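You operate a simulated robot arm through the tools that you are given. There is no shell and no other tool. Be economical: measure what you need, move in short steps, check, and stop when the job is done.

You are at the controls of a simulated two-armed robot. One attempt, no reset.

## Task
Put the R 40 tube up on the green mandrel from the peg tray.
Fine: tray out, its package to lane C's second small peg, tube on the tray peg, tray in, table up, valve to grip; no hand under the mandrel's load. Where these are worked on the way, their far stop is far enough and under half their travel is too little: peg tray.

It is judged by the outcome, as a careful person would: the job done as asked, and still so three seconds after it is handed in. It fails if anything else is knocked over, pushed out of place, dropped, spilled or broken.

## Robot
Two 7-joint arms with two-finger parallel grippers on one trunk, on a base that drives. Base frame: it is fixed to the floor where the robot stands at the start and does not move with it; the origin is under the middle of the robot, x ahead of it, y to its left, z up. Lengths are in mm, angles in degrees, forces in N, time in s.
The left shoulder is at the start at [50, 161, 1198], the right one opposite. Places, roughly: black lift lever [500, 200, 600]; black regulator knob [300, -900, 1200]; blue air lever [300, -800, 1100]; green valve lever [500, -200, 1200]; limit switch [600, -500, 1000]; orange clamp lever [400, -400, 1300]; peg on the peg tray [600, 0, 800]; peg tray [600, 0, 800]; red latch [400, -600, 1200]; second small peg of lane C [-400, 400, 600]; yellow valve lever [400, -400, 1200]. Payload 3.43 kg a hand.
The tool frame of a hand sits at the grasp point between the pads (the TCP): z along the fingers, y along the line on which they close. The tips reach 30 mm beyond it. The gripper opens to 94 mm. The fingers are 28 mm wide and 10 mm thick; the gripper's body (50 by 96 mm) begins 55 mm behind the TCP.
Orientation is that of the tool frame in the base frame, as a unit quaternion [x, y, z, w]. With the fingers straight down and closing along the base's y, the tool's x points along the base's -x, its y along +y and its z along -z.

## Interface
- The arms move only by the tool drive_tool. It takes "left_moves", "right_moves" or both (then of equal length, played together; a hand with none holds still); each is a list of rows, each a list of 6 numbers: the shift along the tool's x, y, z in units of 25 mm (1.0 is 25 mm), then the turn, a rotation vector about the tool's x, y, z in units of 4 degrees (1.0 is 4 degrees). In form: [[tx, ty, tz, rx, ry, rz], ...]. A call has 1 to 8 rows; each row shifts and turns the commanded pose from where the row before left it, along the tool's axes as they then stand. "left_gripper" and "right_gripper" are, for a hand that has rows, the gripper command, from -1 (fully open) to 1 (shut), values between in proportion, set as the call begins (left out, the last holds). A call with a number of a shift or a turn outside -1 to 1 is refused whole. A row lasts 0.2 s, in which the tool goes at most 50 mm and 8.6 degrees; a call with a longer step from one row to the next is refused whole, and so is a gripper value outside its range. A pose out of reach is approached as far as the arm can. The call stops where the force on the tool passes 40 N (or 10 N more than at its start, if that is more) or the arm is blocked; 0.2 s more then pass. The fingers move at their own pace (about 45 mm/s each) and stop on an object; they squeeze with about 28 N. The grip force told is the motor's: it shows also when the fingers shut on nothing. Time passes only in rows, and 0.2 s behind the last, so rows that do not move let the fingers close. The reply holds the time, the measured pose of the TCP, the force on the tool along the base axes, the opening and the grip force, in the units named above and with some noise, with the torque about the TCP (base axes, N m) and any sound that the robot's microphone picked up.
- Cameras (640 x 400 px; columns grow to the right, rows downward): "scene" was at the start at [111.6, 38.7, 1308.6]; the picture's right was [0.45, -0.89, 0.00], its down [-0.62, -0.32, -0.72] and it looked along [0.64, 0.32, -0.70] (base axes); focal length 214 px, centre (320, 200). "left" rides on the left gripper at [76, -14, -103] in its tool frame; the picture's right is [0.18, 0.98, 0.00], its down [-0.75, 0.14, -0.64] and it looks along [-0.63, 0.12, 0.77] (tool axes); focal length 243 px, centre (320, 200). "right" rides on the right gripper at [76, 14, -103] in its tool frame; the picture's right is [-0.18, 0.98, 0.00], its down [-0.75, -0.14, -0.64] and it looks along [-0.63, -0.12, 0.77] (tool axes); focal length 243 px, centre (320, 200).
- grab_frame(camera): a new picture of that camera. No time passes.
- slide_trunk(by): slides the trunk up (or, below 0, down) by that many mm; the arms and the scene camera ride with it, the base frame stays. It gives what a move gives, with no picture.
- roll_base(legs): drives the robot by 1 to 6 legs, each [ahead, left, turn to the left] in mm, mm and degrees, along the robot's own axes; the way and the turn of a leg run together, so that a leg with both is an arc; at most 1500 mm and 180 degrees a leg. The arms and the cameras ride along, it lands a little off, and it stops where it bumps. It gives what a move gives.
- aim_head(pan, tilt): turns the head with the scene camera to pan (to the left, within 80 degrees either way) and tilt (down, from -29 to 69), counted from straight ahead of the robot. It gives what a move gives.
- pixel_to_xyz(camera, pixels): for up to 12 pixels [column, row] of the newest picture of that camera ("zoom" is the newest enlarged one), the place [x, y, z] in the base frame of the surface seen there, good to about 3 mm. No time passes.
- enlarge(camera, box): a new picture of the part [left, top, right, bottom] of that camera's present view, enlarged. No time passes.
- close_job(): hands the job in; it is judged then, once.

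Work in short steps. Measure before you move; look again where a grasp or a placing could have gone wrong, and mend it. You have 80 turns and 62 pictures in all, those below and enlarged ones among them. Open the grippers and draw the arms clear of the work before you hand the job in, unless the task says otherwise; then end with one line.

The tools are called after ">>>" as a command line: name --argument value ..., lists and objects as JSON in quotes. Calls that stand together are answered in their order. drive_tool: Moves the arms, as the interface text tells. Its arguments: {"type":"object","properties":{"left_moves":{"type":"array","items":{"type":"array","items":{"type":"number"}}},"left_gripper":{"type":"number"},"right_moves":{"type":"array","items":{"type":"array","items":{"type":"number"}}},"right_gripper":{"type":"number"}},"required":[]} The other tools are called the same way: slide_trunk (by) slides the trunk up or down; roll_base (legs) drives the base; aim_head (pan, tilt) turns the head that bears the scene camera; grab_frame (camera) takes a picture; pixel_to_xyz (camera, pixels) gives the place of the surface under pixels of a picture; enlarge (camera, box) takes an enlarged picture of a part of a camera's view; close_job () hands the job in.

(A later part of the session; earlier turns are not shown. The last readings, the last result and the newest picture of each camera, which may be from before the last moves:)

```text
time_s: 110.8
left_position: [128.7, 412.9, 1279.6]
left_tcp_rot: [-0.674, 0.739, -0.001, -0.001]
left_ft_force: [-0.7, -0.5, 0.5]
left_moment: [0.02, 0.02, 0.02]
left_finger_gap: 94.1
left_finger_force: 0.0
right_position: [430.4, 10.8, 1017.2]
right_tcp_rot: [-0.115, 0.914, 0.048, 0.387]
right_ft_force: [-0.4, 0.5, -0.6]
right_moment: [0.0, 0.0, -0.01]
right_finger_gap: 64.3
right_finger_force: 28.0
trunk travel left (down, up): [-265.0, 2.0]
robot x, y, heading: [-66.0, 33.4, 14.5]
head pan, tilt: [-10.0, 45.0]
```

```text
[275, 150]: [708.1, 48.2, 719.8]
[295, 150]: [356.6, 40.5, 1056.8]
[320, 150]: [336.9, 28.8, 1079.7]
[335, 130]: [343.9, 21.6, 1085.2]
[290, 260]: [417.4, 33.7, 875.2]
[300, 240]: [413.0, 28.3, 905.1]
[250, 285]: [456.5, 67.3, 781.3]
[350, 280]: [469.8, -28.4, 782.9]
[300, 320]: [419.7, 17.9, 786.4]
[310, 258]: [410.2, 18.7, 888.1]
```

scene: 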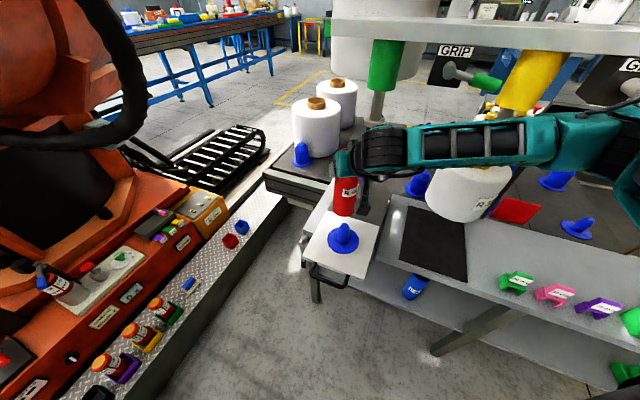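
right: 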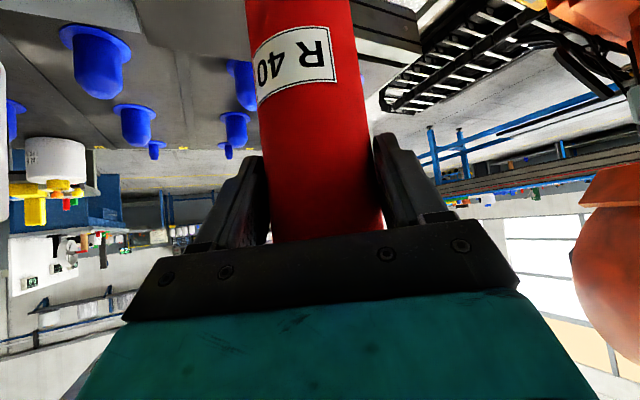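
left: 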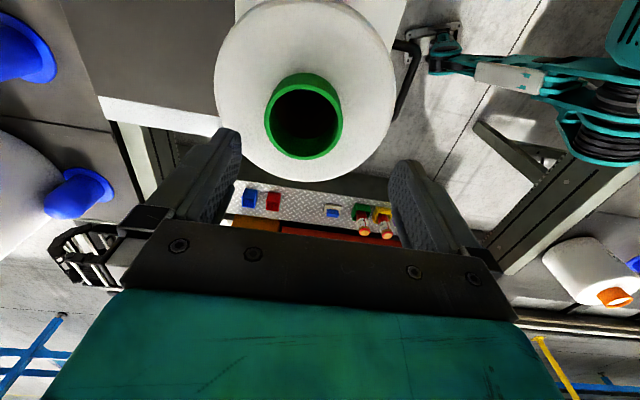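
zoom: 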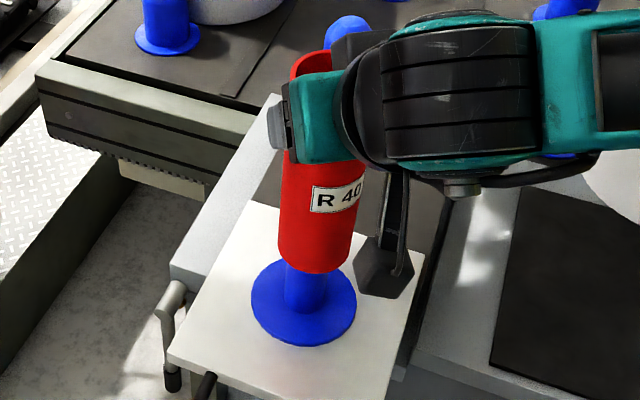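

The tube axis is at about (442,14.5), matching the peg. I'll lower gently.

>>> drive_tool --right_moves '[[0.288, 0, 0.278, 0, 0, 0], [0.288, 0, 0.278, 0, 0, 0], [0.288, 0, 0.278, 0, 0, 0], [0.288, 0, 0.278, 0, 0, 0], [0.288, 0, 0.278, 0, 0, 0], [0.288, 0, 0.278, 0, 0, 0]]'

>>> drive_tool --right_moves '[[0.15, 0, 0.14, 0, 0, 0], [0.11, 0, 0.105, 0, 0, 0], [0.11, 0, 0.105, 0, 0, 0], [0.11, 0, 0.105, 0, 0, 0]]'

```text
time_s: 112.2
left_position: [129.2, 414.2, 1280.3]
left_tcp_rot: [-0.673, 0.739, -0.001, -0.001]
left_ft_force: [0.4, 0.4, 0.3]
left_moment: [0.02, -0.01, -0.01]
left_finger_gap: 93.8
left_finger_force: 0.2
right_position: [431.3, 9.9, 956.7]
right_tcp_rot: [-0.116, 0.914, 0.048, 0.387]
right_ft_force: [0.1, -0.5, -0.8]
right_moment: [0.02, 0.02, 0.03]
right_finger_gap: 64.1
right_finger_force: 28.0
trunk travel left (down, up): [-265.0, 2.0]
robot x, y, heading: [-67.4, 36.8, 14.6]
head pan, tilt: [-10.0, 45.0]
```

```text
time_s: 113.2
left_position: [129.5, 414.1, 1279.9]
left_tcp_rot: [-0.673, 0.739, 0.0, -0.001]
left_ft_force: [-0.4, 0.8, 0.3]
left_moment: [0.0, 0.03, -0.01]
left_finger_gap: 94.2
left_finger_force: 0.1
right_position: [431.9, 9.4, 939.7]
right_tcp_rot: [-0.114, 0.914, 0.048, 0.387]
right_ft_force: [0.2, 0.2, 0.3]
right_moment: [0.03, 0.01, 0.01]
right_finger_gap: 64.3
right_finger_force: 27.9
trunk travel left (down, up): [-265.0, 2.0]
robot x, y, heading: [-65.9, 39.9, 14.3]
head pan, tilt: [-10.0, 45.0]
```

The peg is inside with no side force. I'll go a few more millimetres to seat it.

>>> drive_tool --right_moves '[[0.09, 0, 0.087, 0, 0, 0], [0.09, 0, 0.087, 0, 0, 0], [0.09, 0, 0.087, 0, 0, 0]]'

>>> enlarge --camera "scene" --box '[300, 150, 396, 270]'

```text
time_s: 114.0
left_position: [126.7, 413.8, 1280.2]
left_tcp_rot: [-0.674, 0.739, -0.001, 0.001]
left_ft_force: [-0.4, 0.3, 0.1]
left_moment: [-0.02, -0.02, -0.01]
left_finger_gap: 94.1
left_finger_force: 0.0
right_position: [432.1, 10.6, 935.4]
right_tcp_rot: [-0.115, 0.911, 0.049, 0.393]
right_ft_force: [-2.0, -6.4, 27.7]
right_moment: [-0.07, 0.01, -0.01]
right_finger_gap: 63.9
right_finger_force: 28.5
trunk travel left (down, up): [-265.0, 2.0]
robot x, y, heading: [-65.6, 40.6, 14.6]
head pan, tilt: [-10.0, 45.0]
```

```text
3.33 times, centred on (348, 210) of scene
```

zoom: 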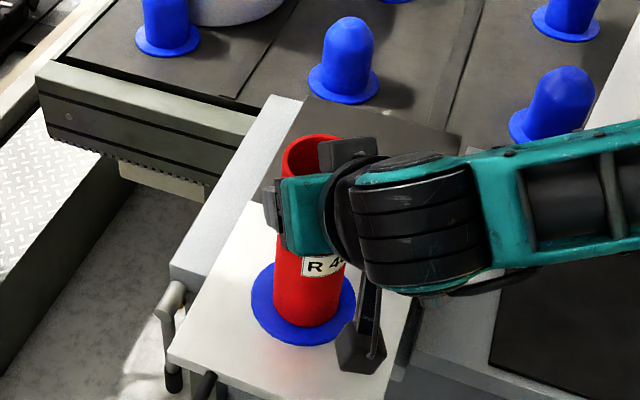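

The tube is seated (+28 N). I'll ease off, open, and withdraw back along the finger axis.

>>> drive_tool --right_gripper -1 --right_moves '[[-0.07, 0, -0.07, 0, 0, 0], [0, 0, 0, 0, 0, 0], [0, 0, 0, 0, 0, 0], [0, 0, 0, 0, 0, 0], [0, 0, -0.5, 0, 0, 0], [0, 0, -0.8, 0, 0, 0], [0, 0, -1, 0, 0, 0], [0, 0, -1, 0, 0, 0]]'

>>> drive_tool --right_moves '[[0, 0, -1, 0, 0, 0], [0, -1, -1, 0, 0, 0], [0, -1, -1, 0, 0, 0], [0, -1, -1, 0, 0, 0], [-0.7, -1, -0.7, 0, 0, 0], [-0.7, -1, -0.7, 0, 0, 0], [-0.7, -1, -0.7, 0, 0, 0]]'

>>> grab_frame --camera "scene"

```text
time_s: 115.8
left_position: [129.5, 415.1, 1279.8]
left_tcp_rot: [-0.674, 0.739, -0.001, -0.001]
left_ft_force: [0.0, -0.3, -0.2]
left_moment: [0.0, 0.01, 0.03]
left_finger_gap: 94.0
left_finger_force: 0.1
right_position: [373.5, -3.9, 990.9]
right_tcp_rot: [-0.115, 0.914, 0.047, 0.385]
right_ft_force: [-0.5, 0.7, 0.0]
right_moment: [0.01, -0.02, -0.03]
right_finger_gap: 94.0
right_finger_force: 0.0
trunk travel left (down, up): [-265.0, 2.0]
robot x, y, heading: [-67.2, 38.5, 14.7]
head pan, tilt: [-10.0, 45.0]
```

```text
time_s: 117.3
left_position: [128.5, 414.1, 1280.4]
left_tcp_rot: [-0.673, 0.74, 0.0, -0.001]
left_ft_force: [0.7, 0.1, -0.2]
left_moment: [0.02, -0.02, 0.0]
left_finger_gap: 94.0
left_finger_force: 0.0
right_position: [397.1, -150.5, 1116.8]
right_tcp_rot: [-0.115, 0.913, 0.048, 0.387]
right_ft_force: [-1.4, -0.3, -1.0]
right_moment: [0.01, 0.03, -0.01]
right_finger_gap: 94.2
right_finger_force: 0.1
right hand out of reach, approached as far as the arm can: row 2, 3, 4, 5
trunk travel left (down, up): [-265.0, 2.0]
robot x, y, heading: [-65.7, 40.8, 14.4]
head pan, tilt: [-10.0, 45.0]
```

```text
17 pictures are left
```

scene: 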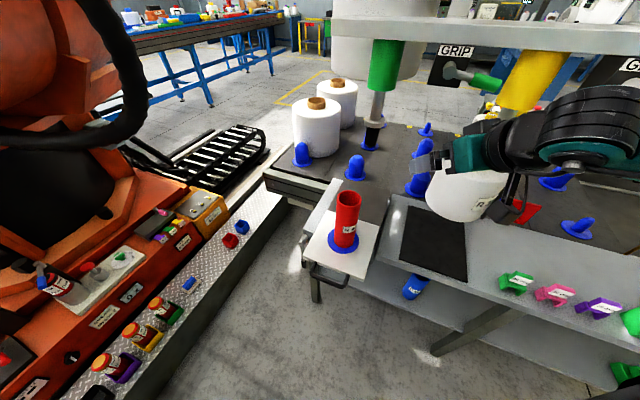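

The tube stands on the tray peg. I'll turn the base back 13° so the left hand's closing direction lines up with the tray again.

>>> roll_base --legs '[[0, 0, -13]]'

>>> drive_tool --left_moves '[[0, 0, 1, 0, 0, 0], [0, 0, 1, 0, 0, 0], [0, 0, 1, 0, 0, 0], [0, 0, 1, 0, 0, 0], [0, 0, 1, 0, 0, 0], [0, 0, 1, 0, 0, 0], [0, 0, 1, 0, 0, 0], [0, 0, 1, 0, 0, 0]]'

```text
time_s: 118.5
left_position: [206.8, 362.5, 1279.8]
left_tcp_rot: [-0.588, 0.809, -0.001, 0.0]
left_ft_force: [0.1, 0.5, 0.7]
left_moment: [0.03, -0.02, -0.01]
left_finger_gap: 93.9
left_finger_force: 0.1
right_position: [345.8, -248.3, 1116.0]
right_tcp_rot: [-0.014, 0.921, 0.005, 0.39]
right_ft_force: [0.1, 0.1, 0.2]
right_moment: [0.02, -0.04, 0.02]
right_finger_gap: 93.8
right_finger_force: 0.1
trunk travel left (down, up): [-265.0, 2.0]
robot x, y, heading: [-68.1, 40.2, 1.8]
head pan, tilt: [-10.0, 45.0]
```

```text
time_s: 120.3
left_position: [206.1, 361.8, 1080.0]
left_tcp_rot: [-0.588, 0.809, 0.0, -0.001]
left_ft_force: [0.6, -0.6, -0.8]
left_moment: [0.05, -0.01, 0.03]
left_finger_gap: 94.1
left_finger_force: 0.1
right_position: [345.1, -249.0, 1115.5]
right_tcp_rot: [-0.014, 0.921, 0.005, 0.39]
right_ft_force: [0.2, 0.3, -1.0]
right_moment: [-0.01, -0.01, 0.01]
right_finger_gap: 94.1
right_finger_force: 0.1
trunk travel left (down, up): [-265.0, 2.0]
robot x, y, heading: [-67.2, 39.9, 1.9]
head pan, tilt: [-10.0, 45.0]
```

I'll bring the left hand over the handle at (308,46) with a 40 mm gap.

>>> drive_tool --left_gripper 0.15 --left_moves '[[0.98, -0.7, 0.76, 0, 0, 0], [0.98, -0.7, 0.76, 0, 0, 0], [0.98, -0.7, 0.76, 0, 0, 0], [0.98, -0.7, 0.76, 0, 0, 0], [0.98, -0.7, 0.76, 0, 0, 0], [0.98, -0.7, 0.76, 0, 0, 0], [0.98, -0.7, 0.76, 0, 0, 0], [0.98, -0.7, 0.76, 0, 0, 0]]'

>>> drive_tool --left_moves '[[0.98, -0.7, 0.76, 0, 0, 0], [0.98, -0.7, 0.76, 0, 0, 0], [0.98, -0.7, 0.76, 0, 0, 0]]'

>>> grab_frame --camera "left"

```text
time_s: 122.2
left_position: [279.3, 132.7, 927.3]
left_tcp_rot: [-0.588, 0.809, -0.001, -0.001]
left_ft_force: [-0.1, -0.4, -1.1]
left_moment: [-0.02, -0.01, 0.01]
left_finger_gap: 40.1
left_finger_force: 0.1
right_position: [345.7, -248.4, 1115.1]
right_tcp_rot: [-0.013, 0.921, 0.005, 0.39]
right_ft_force: [-0.6, 0.0, 0.6]
right_moment: [0.0, 0.01, 0.01]
right_finger_gap: 93.9
right_finger_force: 0.1
trunk travel left (down, up): [-265.0, 2.0]
robot x, y, heading: [-67.0, 39.4, 1.7]
head pan, tilt: [-10.0, 45.0]
```

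```text
time_s: 123.0
left_position: [306.1, 45.4, 871.4]
left_tcp_rot: [-0.589, 0.808, -0.001, -0.001]
left_ft_force: [1.0, -0.5, -1.1]
left_moment: [-0.01, -0.01, 0.01]
left_finger_gap: 40.1
left_finger_force: 0.1
right_position: [345.4, -248.8, 1114.0]
right_tcp_rot: [-0.014, 0.92, 0.005, 0.391]
right_ft_force: [-0.2, 0.3, 0.2]
right_moment: [0.03, -0.03, -0.02]
right_finger_gap: 94.0
right_finger_force: 0.0
trunk travel left (down, up): [-265.0, 2.0]
robot x, y, heading: [-68.7, 37.7, 1.7]
head pan, tilt: [-10.0, 45.0]
```

```text
16 pictures are left
```

left: 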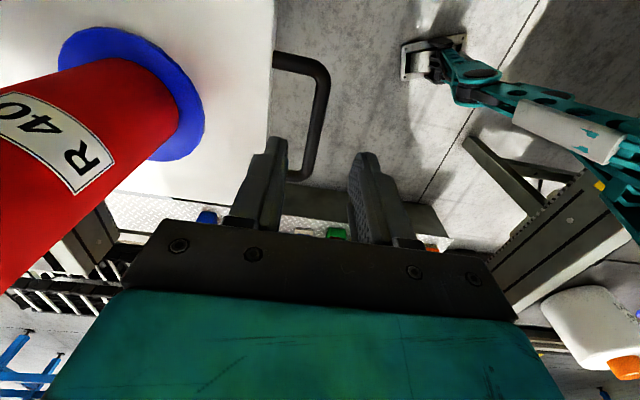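

The fingers straddle the bar at (318,110) as before. I'll lower 76 mm and close.

>>> drive_tool --left_moves '[[0, 0, 1, 0, 0, 0], [0, 0, 1, 0, 0, 0], [0, 0, 1, 0, 0, 0], [0, 0, 0.05, 0, 0, 0]]'

>>> drive_tool --left_gripper 1 --left_moves '[[0, 0, 0, 0, 0, 0], [0, 0, 0, 0, 0, 0], [0, 0, 0, 0, 0, 0], [0, 0, 0, 0, 0, 0]]'

>>> drive_tool --left_moves '[[0, -0.2, 0, 0, 0, 0], [0, -0.4, 0, 0, 0, 0], [0, -0.5, 0, 0, 0, 0], [0, -0.5, 0, 0, 0, 0], [0, -0.5, 0, 0, 0, 0], [0, -0.5, 0, 0, 0, 0], [0, -0.5, 0, 0, 0, 0], [0, -0.5, 0, 0, 0, 0]]'

```text
time_s: 124.0
left_position: [306.4, 44.8, 793.7]
left_tcp_rot: [-0.588, 0.809, -0.002, -0.001]
left_ft_force: [-0.7, 0.6, -0.8]
left_moment: [0.0, 0.0, 0.0]
left_finger_gap: 40.1
left_finger_force: 0.0
right_position: [345.0, -246.8, 1115.7]
right_tcp_rot: [-0.015, 0.921, 0.006, 0.389]
right_ft_force: [0.6, -0.2, 0.6]
right_moment: [0.01, -0.01, 0.01]
right_finger_gap: 93.8
right_finger_force: 0.0
trunk travel left (down, up): [-265.0, 2.0]
robot x, y, heading: [-68.0, 39.8, 1.9]
head pan, tilt: [-10.0, 45.0]
```

```text
time_s: 125.0
left_position: [308.2, 45.9, 795.4]
left_tcp_rot: [-0.587, 0.81, -0.002, 0.0]
left_ft_force: [9.0, -3.0, -0.3]
left_moment: [-0.23, -0.19, -1.3]
left_finger_gap: 11.7
left_finger_force: 44.8
right_position: [345.7, -248.4, 1115.5]
right_tcp_rot: [-0.015, 0.921, 0.006, 0.39]
right_ft_force: [-0.2, 0.0, -0.2]
right_moment: [-0.03, 0.01, -0.02]
right_finger_gap: 94.0
right_finger_force: 0.1
trunk travel left (down, up): [-265.0, 2.0]
robot x, y, heading: [-66.4, 40.8, 1.6]
head pan, tilt: [-10.0, 45.0]
```

```text
time_s: 126.8
left_position: [391.0, 17.1, 794.8]
left_tcp_rot: [-0.588, 0.809, 0.0, -0.002]
left_ft_force: [-0.7, -1.6, -10.5]
left_moment: [-0.18, 0.11, -1.23]
left_finger_gap: 11.6
left_finger_force: 45.0
right_position: [346.3, -248.4, 1115.2]
right_tcp_rot: [-0.014, 0.921, 0.005, 0.389]
right_ft_force: [-0.3, -0.8, -0.8]
right_moment: [0.01, -0.01, -0.03]
right_finger_gap: 93.8
right_finger_force: 0.0
trunk travel left (down, up): [-265.0, 2.0]
robot x, y, heading: [-65.1, 40.2, 1.8]
head pan, tilt: [-10.0, 45.0]
```

The tray slides in smoothly. I'll continue to the in-stop at about (494,-15).

>>> drive_tool --left_moves '[[0, -0.5, 0, 0, 0, 0], [0, -0.5, 0, 0, 0, 0], [0, -0.5, 0, 0, 0, 0], [0, -0.5, 0, 0, 0, 0], [0, -0.5, 0, 0, 0, 0], [0, -0.5, 0, 0, 0, 0], [0, -0.5, 0, 0, 0, 0], [0, -0.4, 0, 0, 0, 0]]'

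>>> drive_tool --left_moves '[[0, -0.2, 0, 0, 0, 0], [0, -0.2, 0, 0, 0, 0], [0, -0.2, 0, 0, 0, 0], [0, -0.2, 0, 0, 0, 0]]'

```text
time_s: 128.6
left_position: [447.2, -1.2, 797.3]
left_tcp_rot: [-0.588, 0.809, 0.0, -0.001]
left_ft_force: [-2.3, -1.8, -18.7]
left_moment: [0.0, 0.02, -1.33]
left_finger_gap: 11.9
left_finger_force: 45.0
left hand out of reach, approached as far as the arm can: row 5, 7, 8
right_position: [346.2, -247.5, 1116.7]
right_tcp_rot: [-0.014, 0.921, 0.005, 0.389]
right_ft_force: [-0.1, -0.8, 0.1]
right_moment: [-0.01, 0.02, -0.04]
right_finger_gap: 94.2
right_finger_force: 0.1
trunk travel left (down, up): [-265.0, 2.0]
robot x, y, heading: [-63.9, 38.1, 1.9]
head pan, tilt: [-10.0, 45.0]
```

```text
time_s: 129.6
left_position: [451.6, -3.6, 801.5]
left_tcp_rot: [-0.588, 0.809, -0.003, -0.001]
left_ft_force: [-0.2, -6.6, 2.4]
left_moment: [-0.67, 0.19, -1.28]
left_finger_gap: 11.9
left_finger_force: 45.0
left hand out of reach, approached as far as the arm can: row 1, 2, 3, 4
right_position: [345.6, -247.7, 1116.7]
right_tcp_rot: [-0.014, 0.921, 0.005, 0.39]
right_ft_force: [-0.5, -1.1, 0.8]
right_moment: [-0.03, 0.01, 0.0]
right_finger_gap: 94.2
right_finger_force: 0.1
trunk travel left (down, up): [-265.0, 2.0]
robot x, y, heading: [-69.1, 35.7, 1.8]
head pan, tilt: [-10.0, 45.0]
```

The arm ran out of reach because the base is still about 78 mm back. I'll let go, lift and draw back, drive the base to its starting place, and regrip.

>>> drive_tool --left_gripper 0.15 --left_moves '[[0, 0, 0, 0, 0, 0], [0, 0, 0, 0, 0, 0], [0, 0, 0, 0, 0, 0], [0, 0, -0.6, 0, 0, 0], [0, 0, -0.8, 0, 0, 0], [0, 0, -1, 0, 0, 0], [0, 0, -1, 0, 0, 0]]'

>>> drive_tool --left_moves '[[0, 1, 0, 0, 0, 0], [0, 1, 0, 0, 0, 0], [0, 1, 0, 0, 0, 0], [0, 1, 0, 0, 0, 0], [0, 1, 0, 0, 0, 0]]'

>>> roll_base --legs '[[64, -40, 0]]'

>>> grab_frame --camera "scene"

```text
time_s: 131.2
left_position: [450.5, -0.7, 885.8]
left_tcp_rot: [-0.588, 0.809, -0.001, -0.001]
left_ft_force: [0.3, 0.6, 1.0]
left_moment: [-0.02, -0.02, 0.0]
left_finger_gap: 40.1
left_finger_force: 0.2
right_position: [346.0, -248.7, 1116.6]
right_tcp_rot: [-0.014, 0.921, 0.005, 0.39]
right_ft_force: [0.6, 0.3, 0.5]
right_moment: [-0.02, -0.05, 0.04]
right_finger_gap: 93.9
right_finger_force: 0.0
trunk travel left (down, up): [-265.0, 2.0]
robot x, y, heading: [-67.8, 42.0, 1.8]
head pan, tilt: [-10.0, 45.0]
```

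```text
time_s: 132.3
left_position: [330.4, 38.4, 884.5]
left_tcp_rot: [-0.588, 0.809, -0.001, -0.002]
left_ft_force: [-0.5, 0.2, -0.2]
left_moment: [0.02, 0.01, 0.01]
left_finger_gap: 40.0
left_finger_force: 0.1
right_position: [344.6, -246.0, 1117.0]
right_tcp_rot: [-0.013, 0.921, 0.005, 0.39]
right_ft_force: [-0.1, -0.3, -0.7]
right_moment: [-0.01, 0.01, -0.03]
right_finger_gap: 93.7
right_finger_force: 0.0
trunk travel left (down, up): [-265.0, 2.0]
robot x, y, heading: [-65.3, 43.2, 1.8]
head pan, tilt: [-10.0, 45.0]
```

```text
time_s: 133.4
left_position: [395.1, -0.7, 884.3]
left_tcp_rot: [-0.589, 0.808, 0.0, -0.001]
left_ft_force: [-0.7, -0.3, -0.3]
left_moment: [0.02, 0.02, -0.04]
left_finger_gap: 40.0
left_finger_force: 0.0
right_position: [410.3, -285.3, 1115.8]
right_tcp_rot: [-0.015, 0.921, 0.006, 0.39]
right_ft_force: [0.1, 0.4, -0.1]
right_moment: [0.04, -0.01, 0.01]
right_finger_gap: 94.0
right_finger_force: 0.1
trunk travel left (down, up): [-265.0, 2.0]
robot x, y, heading: [-2.2, 0.6, 2.0]
head pan, tilt: [-10.0, 45.0]
```

```text
15 pictures are left
```

scene: 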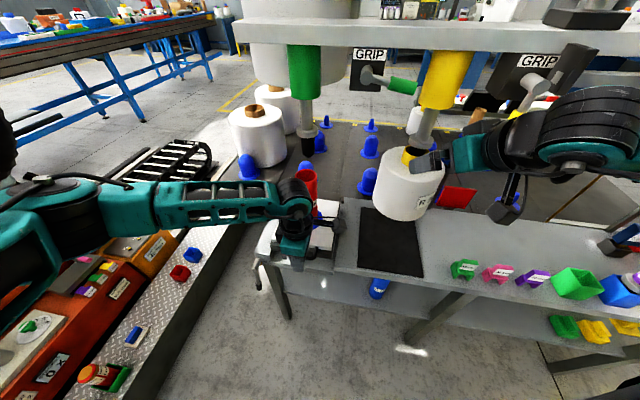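

I'm back at the start place and the tube still stands on its peg. I'll go over the bar again near (451,-4) and check.

>>> drive_tool --left_moves '[[-0.2, -0.75, 0, 0, 0, 0], [-0.2, -0.75, 0, 0, 0, 0], [-0.18, -0.69, 0, 0, 0, 0]]'

>>> grab_frame --camera "left"

>>> pixel_to_xyz --camera "left" --pixels '[[322, 80], [320, 110], [322, 60], [316, 130], [290, 100]]'

```text
time_s: 134.2
left_position: [452.5, -2.1, 884.6]
left_tcp_rot: [-0.588, 0.809, -0.002, -0.001]
left_ft_force: [0.7, 0.7, -0.6]
left_moment: [-0.01, 0.0, 0.0]
left_finger_gap: 40.0
left_finger_force: 0.0
right_position: [410.9, -284.8, 1116.3]
right_tcp_rot: [-0.015, 0.921, 0.006, 0.39]
right_ft_force: [-0.2, 0.4, 0.5]
right_moment: [0.0, 0.04, 0.01]
right_finger_gap: 94.0
right_finger_force: 0.1
trunk travel left (down, up): [-265.0, 2.0]
robot x, y, heading: [-3.5, 3.2, 1.8]
head pan, tilt: [-10.0, 45.0]
```

```text
14 pictures are left
```

left: 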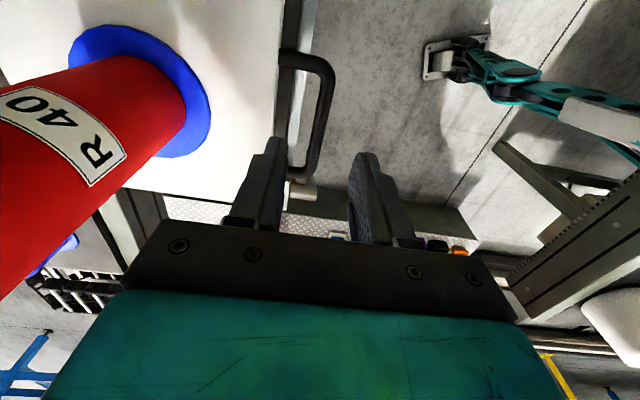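

```text
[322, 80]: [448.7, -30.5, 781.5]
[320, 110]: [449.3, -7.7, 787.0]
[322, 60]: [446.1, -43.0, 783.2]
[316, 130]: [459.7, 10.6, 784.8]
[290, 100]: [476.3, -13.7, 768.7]
```

The bar is at (450,-4), between the fingers. I'll lower, grip, and push the rest of the way.

>>> drive_tool --left_moves '[[0, 0, 1, 0, 0, 0], [0, 0, 1, 0, 0, 0], [0, 0, 1, 0, 0, 0], [0, 0, 0.5, 0, 0, 0]]'

>>> drive_tool --left_gripper 1 --left_moves '[[0, 0, 0, 0, 0, 0], [0, 0, 0, 0, 0, 0], [0, 0, 0, 0, 0, 0], [0, 0, 0, 0, 0, 0]]'

>>> drive_tool --left_moves '[[0, -0.2, 0, 0, 0, 0], [0, -0.3, 0, 0, 0, 0], [0, -0.3, 0, 0, 0, 0], [0, -0.3, 0, 0, 0, 0], [0, -0.3, 0, 0, 0, 0], [0, -0.3, 0, 0, 0, 0], [0, -0.3, 0, 0, 0, 0], [0, -0.3, 0, 0, 0, 0]]'

```text
time_s: 135.2
left_position: [453.1, -2.4, 798.8]
left_tcp_rot: [-0.589, 0.808, -0.001, 0.0]
left_ft_force: [-0.6, 1.1, 5.0]
left_moment: [0.07, -0.13, 0.06]
left_finger_gap: 39.7
left_finger_force: 0.1
right_position: [409.2, -284.9, 1116.5]
right_tcp_rot: [-0.015, 0.921, 0.006, 0.39]
right_ft_force: [-0.9, -0.7, -1.1]
right_moment: [0.01, -0.01, 0.0]
right_finger_gap: 94.2
right_finger_force: 0.0
trunk travel left (down, up): [-265.0, 2.0]
robot x, y, heading: [-3.5, 2.4, 1.8]
head pan, tilt: [-10.0, 45.0]
```

```text
time_s: 136.2
left_position: [451.5, -3.1, 795.3]
left_tcp_rot: [-0.588, 0.809, 0.001, -0.001]
left_ft_force: [-1.1, -0.4, -7.1]
left_moment: [-0.16, 0.09, -1.28]
left_finger_gap: 11.9
left_finger_force: 45.2
right_position: [409.7, -283.4, 1115.7]
right_tcp_rot: [-0.015, 0.921, 0.006, 0.389]
right_ft_force: [0.4, 0.0, -0.9]
right_moment: [0.0, 0.01, -0.02]
right_finger_gap: 94.1
right_finger_force: 0.0
trunk travel left (down, up): [-265.0, 2.0]
robot x, y, heading: [-3.1, 2.4, 1.8]
head pan, tilt: [-10.0, 45.0]
```

```text
time_s: 137.1
left_position: [463.4, -7.4, 796.1]
left_tcp_rot: [-0.584, 0.811, 0.01, -0.006]
left_ft_force: [-12.7, 9.4, 19.0]
left_moment: [-0.16, 0.72, -1.49]
left_finger_gap: 11.3
left_finger_force: 45.0
right_position: [409.8, -284.2, 1117.7]
right_tcp_rot: [-0.015, 0.92, 0.004, 0.391]
right_ft_force: [-1.1, -1.2, 1.1]
right_moment: [0.01, 0.01, 0.04]
right_finger_gap: 93.9
right_finger_force: 0.0
trunk travel left (down, up): [-265.0, 2.0]
robot x, y, heading: [-3.4, 2.7, 2.1]
head pan, tilt: [-10.0, 45.0]
stopped in row 4 (left hand): the force on the tool passed its limit (the readings are from after the stop); the commanded pose is now the measured one
```

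The push met a resistance about 31 mm short of the original place. I'll look before pushing more.

>>> aim_head --pan 0 --tilt 35

>>> enlarge --camera "scene" --box '[220, 60, 420, 290]'

>>> grab_frame --camera "left"

```text
time_s: 137.8
left_position: [464.3, -6.4, 795.8]
left_tcp_rot: [-0.586, 0.81, 0.009, -0.005]
left_ft_force: [-15.6, 11.6, 23.2]
left_moment: [-0.07, 0.55, -1.81]
left_finger_gap: 11.6
left_finger_force: 45.4
right_position: [407.3, -282.1, 1117.6]
right_tcp_rot: [-0.015, 0.921, 0.005, 0.39]
right_ft_force: [-0.7, 0.6, 0.2]
right_moment: [-0.03, 0.0, 0.0]
right_finger_gap: 93.8
right_finger_force: 0.0
trunk travel left (down, up): [-265.0, 2.0]
robot x, y, heading: [-3.6, 2.8, 2.0]
head pan, tilt: [0.0, 35.0]
```

```text
1.74 times, centred on (320, 175) of scene
```

zoom: 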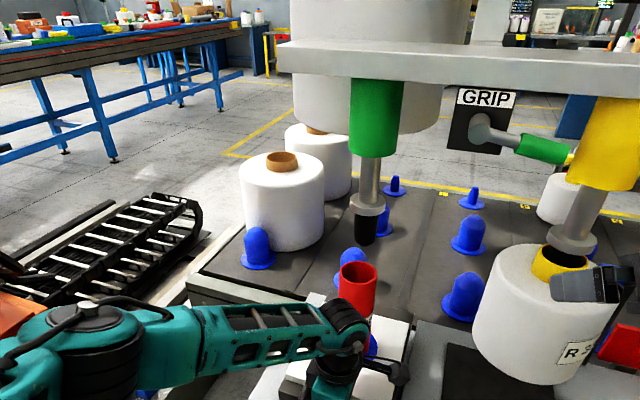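

```text
12 pictures are left
```

left: 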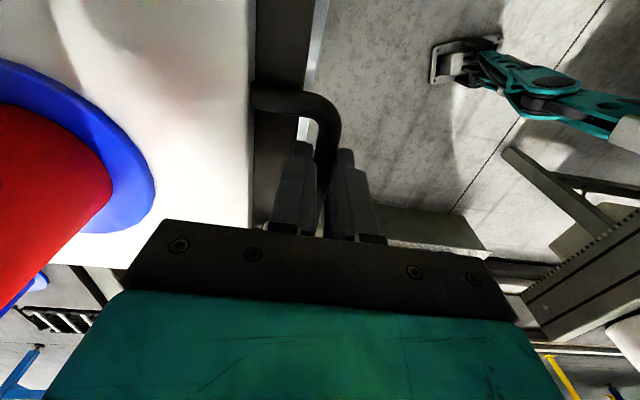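

Nothing visible blocks the tray. The upward and backward force suggests the fingertips caught the black base's front edge, so I'll raise 5 mm with the bar held and push again.

>>> drive_tool --left_gripper 0.6 --left_moves '[[0, 0.1, 0, 0, 0, 0], [0, 0, -0.2, 0.3, 0, 0], [0, 0, 0, 0, 0, 0]]'

>>> drive_tool --left_gripper 1 --left_moves '[[0, 0, 0, 0, 0, 0], [0, 0, 0, 0, 0, 0], [0, -0.2, 0, 0, 0, 0], [0, -0.3, 0, 0, 0, 0], [0, -0.3, 0, 0, 0, 0], [0, -0.3, 0, 0, 0, 0], [0, -0.3, 0, 0, 0, 0]]'

```text
time_s: 138.6
left_position: [462.2, -5.6, 797.3]
left_tcp_rot: [-0.586, 0.81, 0.001, -0.001]
left_ft_force: [-9.9, 3.9, -8.9]
left_moment: [0.26, 0.4, -0.15]
left_finger_gap: 13.0
left_finger_force: 0.1
right_position: [410.1, -284.2, 1116.2]
right_tcp_rot: [-0.016, 0.921, 0.007, 0.39]
right_ft_force: [-0.2, -0.5, 0.2]
right_moment: [-0.01, -0.03, -0.02]
right_finger_gap: 93.9
right_finger_force: 0.1
trunk travel left (down, up): [-265.0, 2.0]
robot x, y, heading: [-5.6, 4.3, 1.9]
head pan, tilt: [0.0, 35.0]
```

```text
time_s: 139.5
left_position: [464.2, -7.7, 798.0]
left_tcp_rot: [-0.583, 0.812, 0.01, -0.006]
left_ft_force: [-10.8, 7.9, 14.5]
left_moment: [-0.15, 0.7, -0.81]
left_finger_gap: 11.4
left_finger_force: 45.1
right_position: [407.9, -283.1, 1117.3]
right_tcp_rot: [-0.016, 0.921, 0.006, 0.39]
right_ft_force: [-0.3, -0.3, -0.8]
right_moment: [0.02, 0.0, 0.02]
right_finger_gap: 93.9
right_finger_force: 0.1
trunk travel left (down, up): [-265.0, 2.0]
robot x, y, heading: [-5.6, 2.3, 1.9]
head pan, tilt: [0.0, 35.0]
stopped in row 4 (left hand): the force on the tool passed its limit (the readings are from after the stop); the commanded pose is now the measured one
```

It stops at the same place. I'll measure the tube top against the mandrel tip, and the base edge, in the last pictures.

>>> pixel_to_xyz --camera "zoom" --pixels '[[365, 242], [362, 225], [357, 264], [342, 272], [374, 274], [357, 290], [368, 212], [355, 300]]'

>>> grab_frame --camera "left"

>>> pixel_to_xyz --camera "left" --pixels '[[280, 30], [262, 150], [300, 60], [280, 150], [235, 60], [262, 98], [285, 98], [325, 120], [318, 40], [307, 100], [250, 200]]'

```text
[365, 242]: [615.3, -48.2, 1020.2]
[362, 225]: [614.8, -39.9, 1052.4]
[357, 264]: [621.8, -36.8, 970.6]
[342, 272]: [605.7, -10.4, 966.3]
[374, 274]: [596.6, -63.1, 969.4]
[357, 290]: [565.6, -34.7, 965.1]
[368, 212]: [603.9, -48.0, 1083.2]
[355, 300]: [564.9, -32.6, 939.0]
```

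```text
11 pictures are left
```

left: 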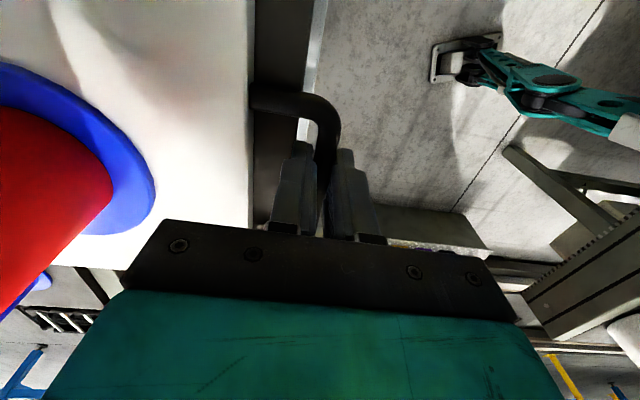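

```text
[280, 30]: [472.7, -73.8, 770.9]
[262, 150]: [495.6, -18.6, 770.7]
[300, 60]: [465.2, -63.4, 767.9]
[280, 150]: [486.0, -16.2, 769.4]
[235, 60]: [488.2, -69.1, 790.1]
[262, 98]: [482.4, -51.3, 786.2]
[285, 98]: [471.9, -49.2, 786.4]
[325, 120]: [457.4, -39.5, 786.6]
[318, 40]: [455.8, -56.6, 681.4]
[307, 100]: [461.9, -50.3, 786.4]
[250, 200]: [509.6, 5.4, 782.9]
```

The base top now reads z≈770 and the bar top 786, so the fingertips (768) are catching its edge. I'll raise the hand to TCP 806 and push again.

>>> drive_tool --left_gripper 0.5 --left_moves '[[0, 0.15, 0, 0.3, 0, 0], [0, 0, 0, 0, 0, 0], [0, 0, -0.3, 0, 0, 0], [0, 0, 0, 0, 0, 0]]'

>>> drive_tool --left_gripper 1 --left_moves '[[0, 0, 0, 0, 0, 0], [0, 0, 0, 0, 0, 0], [0, -0.2, 0, 0, 0, 0], [0, -0.3, 0, 0, 0, 0], [0, -0.3, 0, 0, 0, 0], [0, -0.3, 0, 0, 0, 0], [0, -0.2, 0, 0, 0, 0]]'

```text
time_s: 140.5
left_position: [460.7, -5.2, 800.9]
left_tcp_rot: [-0.585, 0.811, 0.001, 0.0]
left_ft_force: [-11.2, 2.0, -9.1]
left_moment: [0.26, 0.43, -0.17]
left_finger_gap: 17.4
left_finger_force: 0.1
right_position: [409.8, -283.0, 1116.4]
right_tcp_rot: [-0.016, 0.921, 0.006, 0.39]
right_ft_force: [-1.0, -0.2, -0.1]
right_moment: [0.02, -0.02, 0.01]
right_finger_gap: 94.0
right_finger_force: 0.1
trunk travel left (down, up): [-265.0, 2.0]
robot x, y, heading: [-3.5, 4.9, 1.9]
head pan, tilt: [0.0, 35.0]
```

```text
time_s: 142.1
left_position: [492.0, -16.4, 804.2]
left_tcp_rot: [-0.584, 0.812, -0.001, 0.003]
left_ft_force: [2.2, 5.7, 22.2]
left_moment: [0.06, 0.0, -1.18]
left_finger_gap: 11.4
left_finger_force: 44.4
right_position: [408.1, -283.3, 1116.6]
right_tcp_rot: [-0.016, 0.921, 0.006, 0.39]
right_ft_force: [-0.5, -0.1, -0.3]
right_moment: [0.01, 0.02, 0.0]
right_finger_gap: 93.9
right_finger_force: 0.1
trunk travel left (down, up): [-265.0, 2.0]
robot x, y, heading: [-3.5, 3.1, 1.9]
head pan, tilt: [0.0, 35.0]
```

That did it: the tray is at (492,-16). I'll press the last millimetres to the stop, then release and rise.

>>> drive_tool --left_moves '[[0, -0.15, 0, 0, 0, 0], [0, -0.15, 0, 0, 0, 0], [0, -0.15, 0, 0, 0, 0]]'

>>> drive_tool --left_gripper 0.15 --left_moves '[[0, 0.05, 0, 0, 0, 0], [0, 0, 0, 0, 0, 0], [0, 0, 0, 0, 0, 0], [0, 0, -0.6, 0, 0, 0], [0, 0.5, -1, 0, 0, 0], [0, 1, -1, 0, 0, 0], [0, 1, -1, 0, 0, 0], [0, 1, 0, 0, 0, 0]]'

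>>> drive_tool --left_moves '[[-1, 1, 0, 0, 0, 0], [-1, 1, 0, 0, 0, 0], [-1, 0, 0, 0, 0, 0], [-1, 0, 0, 0, 0, 0], [-1, 0, 0, 0, 0, 0], [-1, 0, 0, 0, 0, 0], [-1, 0, 0, 0, 0, 0], [-1, 0, 0, 0, 0, 0]]'

>>> aim_head --pan 20 --tilt 48

>>> grab_frame --camera "scene"

```text
time_s: 142.9
left_position: [497.6, -18.9, 803.9]
left_tcp_rot: [-0.584, 0.812, 0.002, 0.0]
left_ft_force: [-18.7, 18.2, 21.0]
left_moment: [0.08, 0.5, -1.17]
left_finger_gap: 11.6
left_finger_force: 44.8
right_position: [406.6, -281.4, 1119.1]
right_tcp_rot: [-0.016, 0.92, 0.005, 0.391]
right_ft_force: [-0.2, 0.3, -0.8]
right_moment: [0.0, -0.01, 0.01]
right_finger_gap: 93.7
right_finger_force: 0.0
trunk travel left (down, up): [-265.0, 2.0]
robot x, y, heading: [-6.3, 4.5, 1.9]
head pan, tilt: [0.0, 35.0]
```

```text
time_s: 144.7
left_position: [418.4, 7.7, 894.2]
left_tcp_rot: [-0.585, 0.811, -0.001, 0.002]
left_ft_force: [0.0, 0.8, -0.4]
left_moment: [-0.01, -0.05, 0.01]
left_finger_gap: 39.9
left_finger_force: 0.0
right_position: [409.1, -284.0, 1117.8]
right_tcp_rot: [-0.016, 0.921, 0.006, 0.39]
right_ft_force: [0.1, 0.7, -0.4]
right_moment: [0.0, 0.02, -0.03]
right_finger_gap: 94.2
right_finger_force: 0.0
trunk travel left (down, up): [-265.0, 2.0]
robot x, y, heading: [-3.4, -0.4, 2.1]
head pan, tilt: [0.0, 35.0]
```

```text
time_s: 146.5
left_position: [434.8, 213.0, 893.4]
left_tcp_rot: [-0.584, 0.812, 0.0, 0.001]
left_ft_force: [0.0, 0.4, 0.4]
left_moment: [-0.01, 0.0, 0.0]
left_finger_gap: 39.8
left_finger_force: 0.1
right_position: [410.3, -284.0, 1115.2]
right_tcp_rot: [-0.016, 0.921, 0.006, 0.389]
right_ft_force: [0.3, 0.0, 0.0]
right_moment: [0.0, -0.03, -0.02]
right_finger_gap: 94.1
right_finger_force: 0.0
trunk travel left (down, up): [-265.0, 2.0]
robot x, y, heading: [-3.0, 2.4, 2.0]
head pan, tilt: [0.0, 35.0]
```

```text
time_s: 147.3
left_position: [434.9, 212.7, 894.5]
left_tcp_rot: [-0.584, 0.812, -0.001, 0.001]
left_ft_force: [-0.1, -0.4, 0.5]
left_moment: [-0.01, 0.02, -0.04]
left_finger_gap: 40.0
left_finger_force: 0.1
right_position: [410.0, -283.1, 1116.1]
right_tcp_rot: [-0.016, 0.921, 0.006, 0.389]
right_ft_force: [-0.8, -1.8, 0.1]
right_moment: [0.02, 0.01, 0.0]
right_finger_gap: 93.9
right_finger_force: 0.0
trunk travel left (down, up): [-265.0, 2.0]
robot x, y, heading: [-5.1, -0.6, 2.1]
head pan, tilt: [20.0, 48.0]
```

```text
10 pictures are left
```

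scene: 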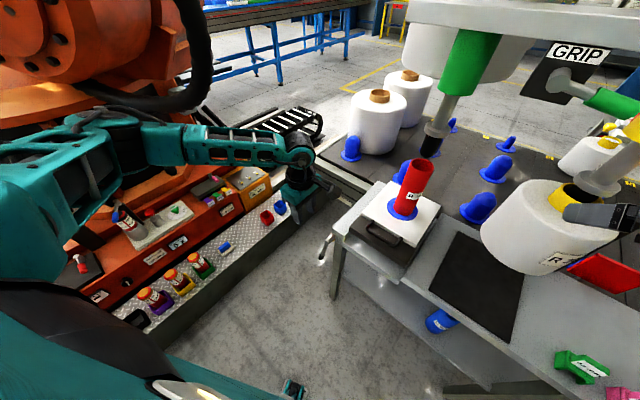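

The tray is in and the tube stands under the mandrel. Now the lift lever, near (328,240); I'll zoom and measure it.

>>> enlarge --camera "scene" --box '[290, 190, 410, 300]'

>>> pixel_to_xyz --camera "zoom" --pixels '[[185, 250], [200, 270], [170, 275], [165, 300], [160, 330], [195, 235], [210, 235], [230, 230], [185, 290], [175, 255]]'

```text
3.64 times, centred on (350, 245) of scene
```

zoom: 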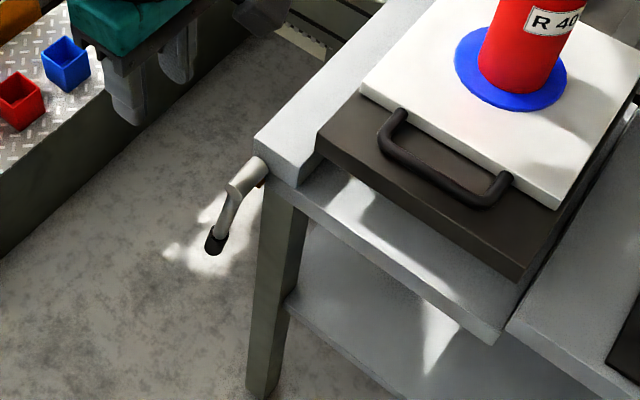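

```text
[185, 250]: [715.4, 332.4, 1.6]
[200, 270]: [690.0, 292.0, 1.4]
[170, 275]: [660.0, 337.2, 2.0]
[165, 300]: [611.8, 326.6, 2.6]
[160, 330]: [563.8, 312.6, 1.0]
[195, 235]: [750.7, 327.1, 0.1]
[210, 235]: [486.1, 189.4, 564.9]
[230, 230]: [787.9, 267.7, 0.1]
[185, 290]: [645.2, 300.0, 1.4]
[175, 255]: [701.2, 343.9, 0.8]
```

The lever is a crank hanging from a pivot at zoom (258,172), with a black grip at (214,240). I'll measure along it.

>>> pixel_to_xyz --camera "zoom" --pixels '[[258, 172], [245, 178], [236, 188], [230, 205], [225, 218], [219, 232], [213, 243], [214, 252], [208, 245], [265, 165], [280, 195], [262, 150]]'

>>> grab_frame --camera "left"

```text
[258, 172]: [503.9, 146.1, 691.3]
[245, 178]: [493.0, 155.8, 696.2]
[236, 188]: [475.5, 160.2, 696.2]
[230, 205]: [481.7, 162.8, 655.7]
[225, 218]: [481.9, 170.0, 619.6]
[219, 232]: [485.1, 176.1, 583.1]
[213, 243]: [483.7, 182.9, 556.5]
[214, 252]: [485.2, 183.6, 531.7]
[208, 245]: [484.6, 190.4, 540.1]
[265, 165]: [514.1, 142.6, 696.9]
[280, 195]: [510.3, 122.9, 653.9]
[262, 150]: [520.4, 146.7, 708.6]
```

```text
8 pictures are left
```

left: 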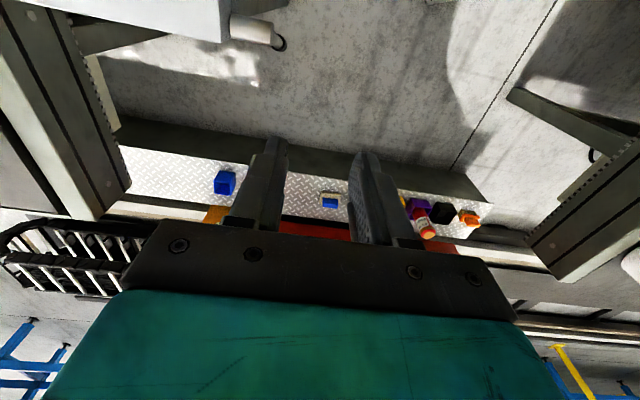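

Hub at about (485,158,696), the lever hanging down 150 mm with its swing axis along (0.31,0.95). I'll point the left hand (fingers closed, as a rod) along that axis, and fold the right hand back meanwhile.

>>> drive_tool --left_gripper 1 --left_moves '[[0, 0, 0, 0, 1, 0], [0, 0, 0, 0, 1, 0], [0, 0, 0, 0, 1, 0], [0, 0, 0, 0, 1, 0], [0, 0, 0, 0, 1, 0], [0, 0, 0, 0, 1, 0], [0, 0, 0, 0, 1, 0], [0, 0, 0, 0, 1, 0]]' --right_moves '[[0.3, 0, -0.3, 0, 1, 0], [0.3, 0, -0.3, 0, 1, 0], [0.3, 0, -0.3, 0, 1, 0], [0.3, 0, -0.3, 0, 1, 0], [0.3, 0, -0.3, 0, 1, 0], [0.3, 0, -0.3, 0, 1, 0], [0.3, 0, -0.3, 0, 1, 0], [0.3, 0, -0.3, 0, 1, 0]]'

>>> drive_tool --left_moves '[[0, 0, 0, 0, 1, 0], [0, 0, 0, 0, 1, 0], [0, 0, 0, 0, 1, 0], [0, 0, 0, 0, 1, 0], [0, 0, 0, 0, 1, 0], [0, 0, 0, 0, 1, 0], [0, 0, 0, 0, 1, 0], [0, 0, 0, 0, 1, 0]]'

>>> drive_tool --left_moves '[[0, 0, 0, 0, 1, 0], [0, 0, 0, 0, 1, 0], [0, 0, 0, 0, 1, 0], [0, 0, 0, 0, 1, 0], [0, 0, 0, 0, 1, 0], [0, 0, 0, 0, 1, 0], [0, 0, 0, 0, 0.5, 0]]'

>>> slide_trunk --by -170

```text
time_s: 149.2
left_position: [435.0, 212.6, 893.5]
left_tcp_rot: [-0.563, 0.78, -0.162, -0.223]
left_ft_force: [-0.1, 0.7, -0.3]
left_moment: [0.03, 0.0, -0.02]
left_finger_gap: 0.0
left_finger_force: 28.1
right_position: [327.9, -285.4, 1133.9]
right_tcp_rot: [-0.017, 0.993, 0.002, 0.121]
right_ft_force: [0.0, 0.6, 0.3]
right_moment: [-0.01, 0.03, 0.01]
right_finger_gap: 93.8
right_finger_force: 0.1
trunk travel left (down, up): [-265.0, 2.0]
robot x, y, heading: [-2.8, 3.9, 2.1]
head pan, tilt: [20.0, 48.0]
```

```text
time_s: 150.9
left_position: [433.8, 213.6, 894.8]
left_tcp_rot: [-0.495, 0.688, -0.311, -0.429]
left_ft_force: [-0.7, -0.4, -0.2]
left_moment: [-0.01, 0.01, 0.0]
left_finger_gap: 0.0
left_finger_force: 27.9
right_position: [329.3, -287.1, 1134.6]
right_tcp_rot: [-0.017, 0.993, 0.001, 0.121]
right_ft_force: [0.1, 0.3, -0.6]
right_moment: [-0.02, -0.02, -0.01]
right_finger_gap: 93.7
right_finger_force: 0.0
trunk travel left (down, up): [-265.0, 2.0]
robot x, y, heading: [-6.5, 3.7, 1.9]
head pan, tilt: [20.0, 48.0]
```

```text
time_s: 152.6
left_position: [434.9, 212.7, 894.5]
left_tcp_rot: [-0.413, 0.574, -0.415, -0.573]
left_ft_force: [0.5, -1.0, 0.0]
left_moment: [-0.01, -0.02, 0.01]
left_finger_gap: 0.0
left_finger_force: 27.5
right_position: [329.3, -286.8, 1133.8]
right_tcp_rot: [-0.017, 0.992, 0.002, 0.121]
right_ft_force: [-0.3, 0.3, -0.5]
right_moment: [0.0, 0.01, -0.02]
right_finger_gap: 93.9
right_finger_force: 0.1
trunk travel left (down, up): [-265.0, 2.0]
robot x, y, heading: [-5.4, 4.5, 1.9]
head pan, tilt: [20.0, 48.0]
```

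```text
time_s: 154.5
left_position: [434.1, 213.0, 724.7]
left_tcp_rot: [-0.413, 0.575, -0.413, -0.573]
left_ft_force: [0.0, -0.5, 0.6]
left_moment: [-0.02, 0.01, 0.02]
left_finger_gap: 0.0
left_finger_force: 27.3
right_position: [328.0, -286.7, 964.1]
right_tcp_rot: [-0.017, 0.993, 0.001, 0.121]
right_ft_force: [-1.8, 0.1, -0.2]
right_moment: [-0.01, -0.02, 0.01]
right_finger_gap: 93.7
right_finger_force: 0.1
trunk travel left (down, up): [-95.0, 172.0]
robot x, y, heading: [-3.8, 0.9, 2.0]
head pan, tilt: [20.0, 48.0]
```

The left hand now points along (-0.315,-0.95). I'll draw it outward, then go beyond the lever (far side) and down to z≈560.

>>> drive_tool --left_moves '[[0, 0, -1, 0, 0, 0], [0, 0, -1, 0, 0, 0], [0, 0, -1, 0, 0, 0], [0, 0, -0.4, 0, 0, 0]]'

>>> drive_tool --left_moves '[[-0.94, -0.63, 0, 0, 0, 0], [-0.94, -0.63, 0, 0, 0, 0], [-0.94, -0.63, 0, 0, 0, 0], [-0.94, -0.63, 0, 0, 0, 0], [-0.94, -0.63, 0, 0, 0, 0], [-0.94, -0.63, 0, 0, 0, 0], [-0.94, -0.63, 0, 0, 0, 0]]'

>>> grab_frame --camera "left"

```text
time_s: 155.5
left_position: [429.7, 248.7, 742.3]
left_tcp_rot: [0.411, -0.574, 0.411, 0.576]
left_ft_force: [-0.3, -0.3, 0.7]
left_moment: [0.01, 0.0, -0.01]
left_finger_gap: 0.3
left_finger_force: 27.7
left hand out of reach, approached as far as the arm can: row 1, 2, 3, 4
right_position: [329.0, -286.9, 965.3]
right_tcp_rot: [-0.017, 0.992, 0.002, 0.121]
right_ft_force: [0.6, 0.6, 0.0]
right_moment: [-0.01, -0.02, -0.02]
right_finger_gap: 94.2
right_finger_force: 0.1
trunk travel left (down, up): [-95.0, 172.0]
robot x, y, heading: [0.3, 4.2, 2.0]
head pan, tilt: [20.0, 48.0]
```

```text
time_s: 157.1
left_position: [427.5, 248.0, 733.7]
left_tcp_rot: [-0.414, 0.574, -0.415, -0.572]
left_ft_force: [0.3, -0.4, 0.0]
left_moment: [0.0, 0.02, -0.01]
left_finger_gap: 0.0
left_finger_force: 28.0
left hand out of reach, approached as far as the arm can: row 1, 2, 3, 4, 5, 6, 7
right_position: [328.2, -287.5, 964.5]
right_tcp_rot: [-0.016, 0.993, 0.001, 0.12]
right_ft_force: [0.1, 0.2, -0.5]
right_moment: [-0.04, 0.03, -0.04]
right_finger_gap: 94.2
right_finger_force: 0.1
trunk travel left (down, up): [-95.0, 172.0]
robot x, y, heading: [-6.7, 4.4, 2.0]
head pan, tilt: [20.0, 48.0]
```

```text
7 pictures are left
```

left: 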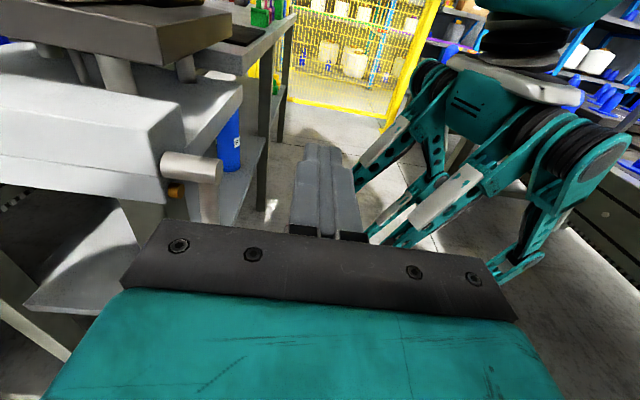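

The hand can't keep the full 90° bend this low. I'll ease the tilt back by about 36° and see where it settles.

>>> drive_tool --left_moves '[[0, 0, 0, 0, -1, 0], [0, 0, 0, 0, -1, 0], [0, 0, 0, 0, -1, 0], [0, 0, 0, 0, -1, 0], [0, 0, 0, 0, -1, 0], [0, 0, 0, 0, -1, 0], [0, 0, 0, 0, -1, 0], [0, 0, 0, 0, -1, 0]]'

```text
time_s: 158.9
left_position: [427.4, 246.6, 735.9]
left_tcp_rot: [-0.511, 0.711, -0.283, -0.391]
left_ft_force: [0.4, -0.3, 0.1]
left_moment: [-0.01, -0.01, -0.01]
left_finger_gap: 0.0
left_finger_force: 27.6
right_position: [328.4, -286.2, 963.8]
right_tcp_rot: [-0.015, 0.992, 0.0, 0.122]
right_ft_force: [-0.3, 0.1, -0.6]
right_moment: [0.0, 0.0, -0.01]
right_finger_gap: 94.0
right_finger_force: 0.1
trunk travel left (down, up): [-95.0, 172.0]
robot x, y, heading: [-2.3, 3.5, 1.8]
head pan, tilt: [20.0, 48.0]
```

The tilt is now 58° and the commanded pose follows the measured one. I'll try moving past the lever's outer side to its far side at z≈620.

>>> drive_tool --left_moves '[[-0.3, -0.2, -0.5, 0, 0, 0], [-0.65, -0.8, 0.4, 0, 0, 0], [-0.65, -0.8, 0.4, 0, 0, 0], [-0.65, -0.8, 0.4, 0, 0, 0], [-0.65, -0.8, 0.4, 0, 0, 0], [-0.65, -0.8, 0.4, 0, 0, 0], [-0.65, -0.8, 0.4, 0, 0, 0]]'

```text
time_s: 160.5
left_position: [487.1, 220.9, 670.7]
left_tcp_rot: [-0.511, 0.711, -0.283, -0.392]
left_ft_force: [0.4, -1.1, 0.0]
left_moment: [0.02, -0.01, 0.01]
left_finger_gap: 0.0
left_finger_force: 28.0
left hand out of reach, approached as far as the arm can: row 4, 5, 6, 7
right_position: [328.2, -287.4, 964.8]
right_tcp_rot: [-0.016, 0.992, 0.0, 0.121]
right_ft_force: [0.3, -0.1, 0.3]
right_moment: [-0.02, 0.02, 0.0]
right_finger_gap: 93.9
right_finger_force: 0.1
trunk travel left (down, up): [-95.0, 172.0]
robot x, y, heading: [-3.5, -0.2, 1.8]
head pan, tilt: [20.0, 48.0]
```

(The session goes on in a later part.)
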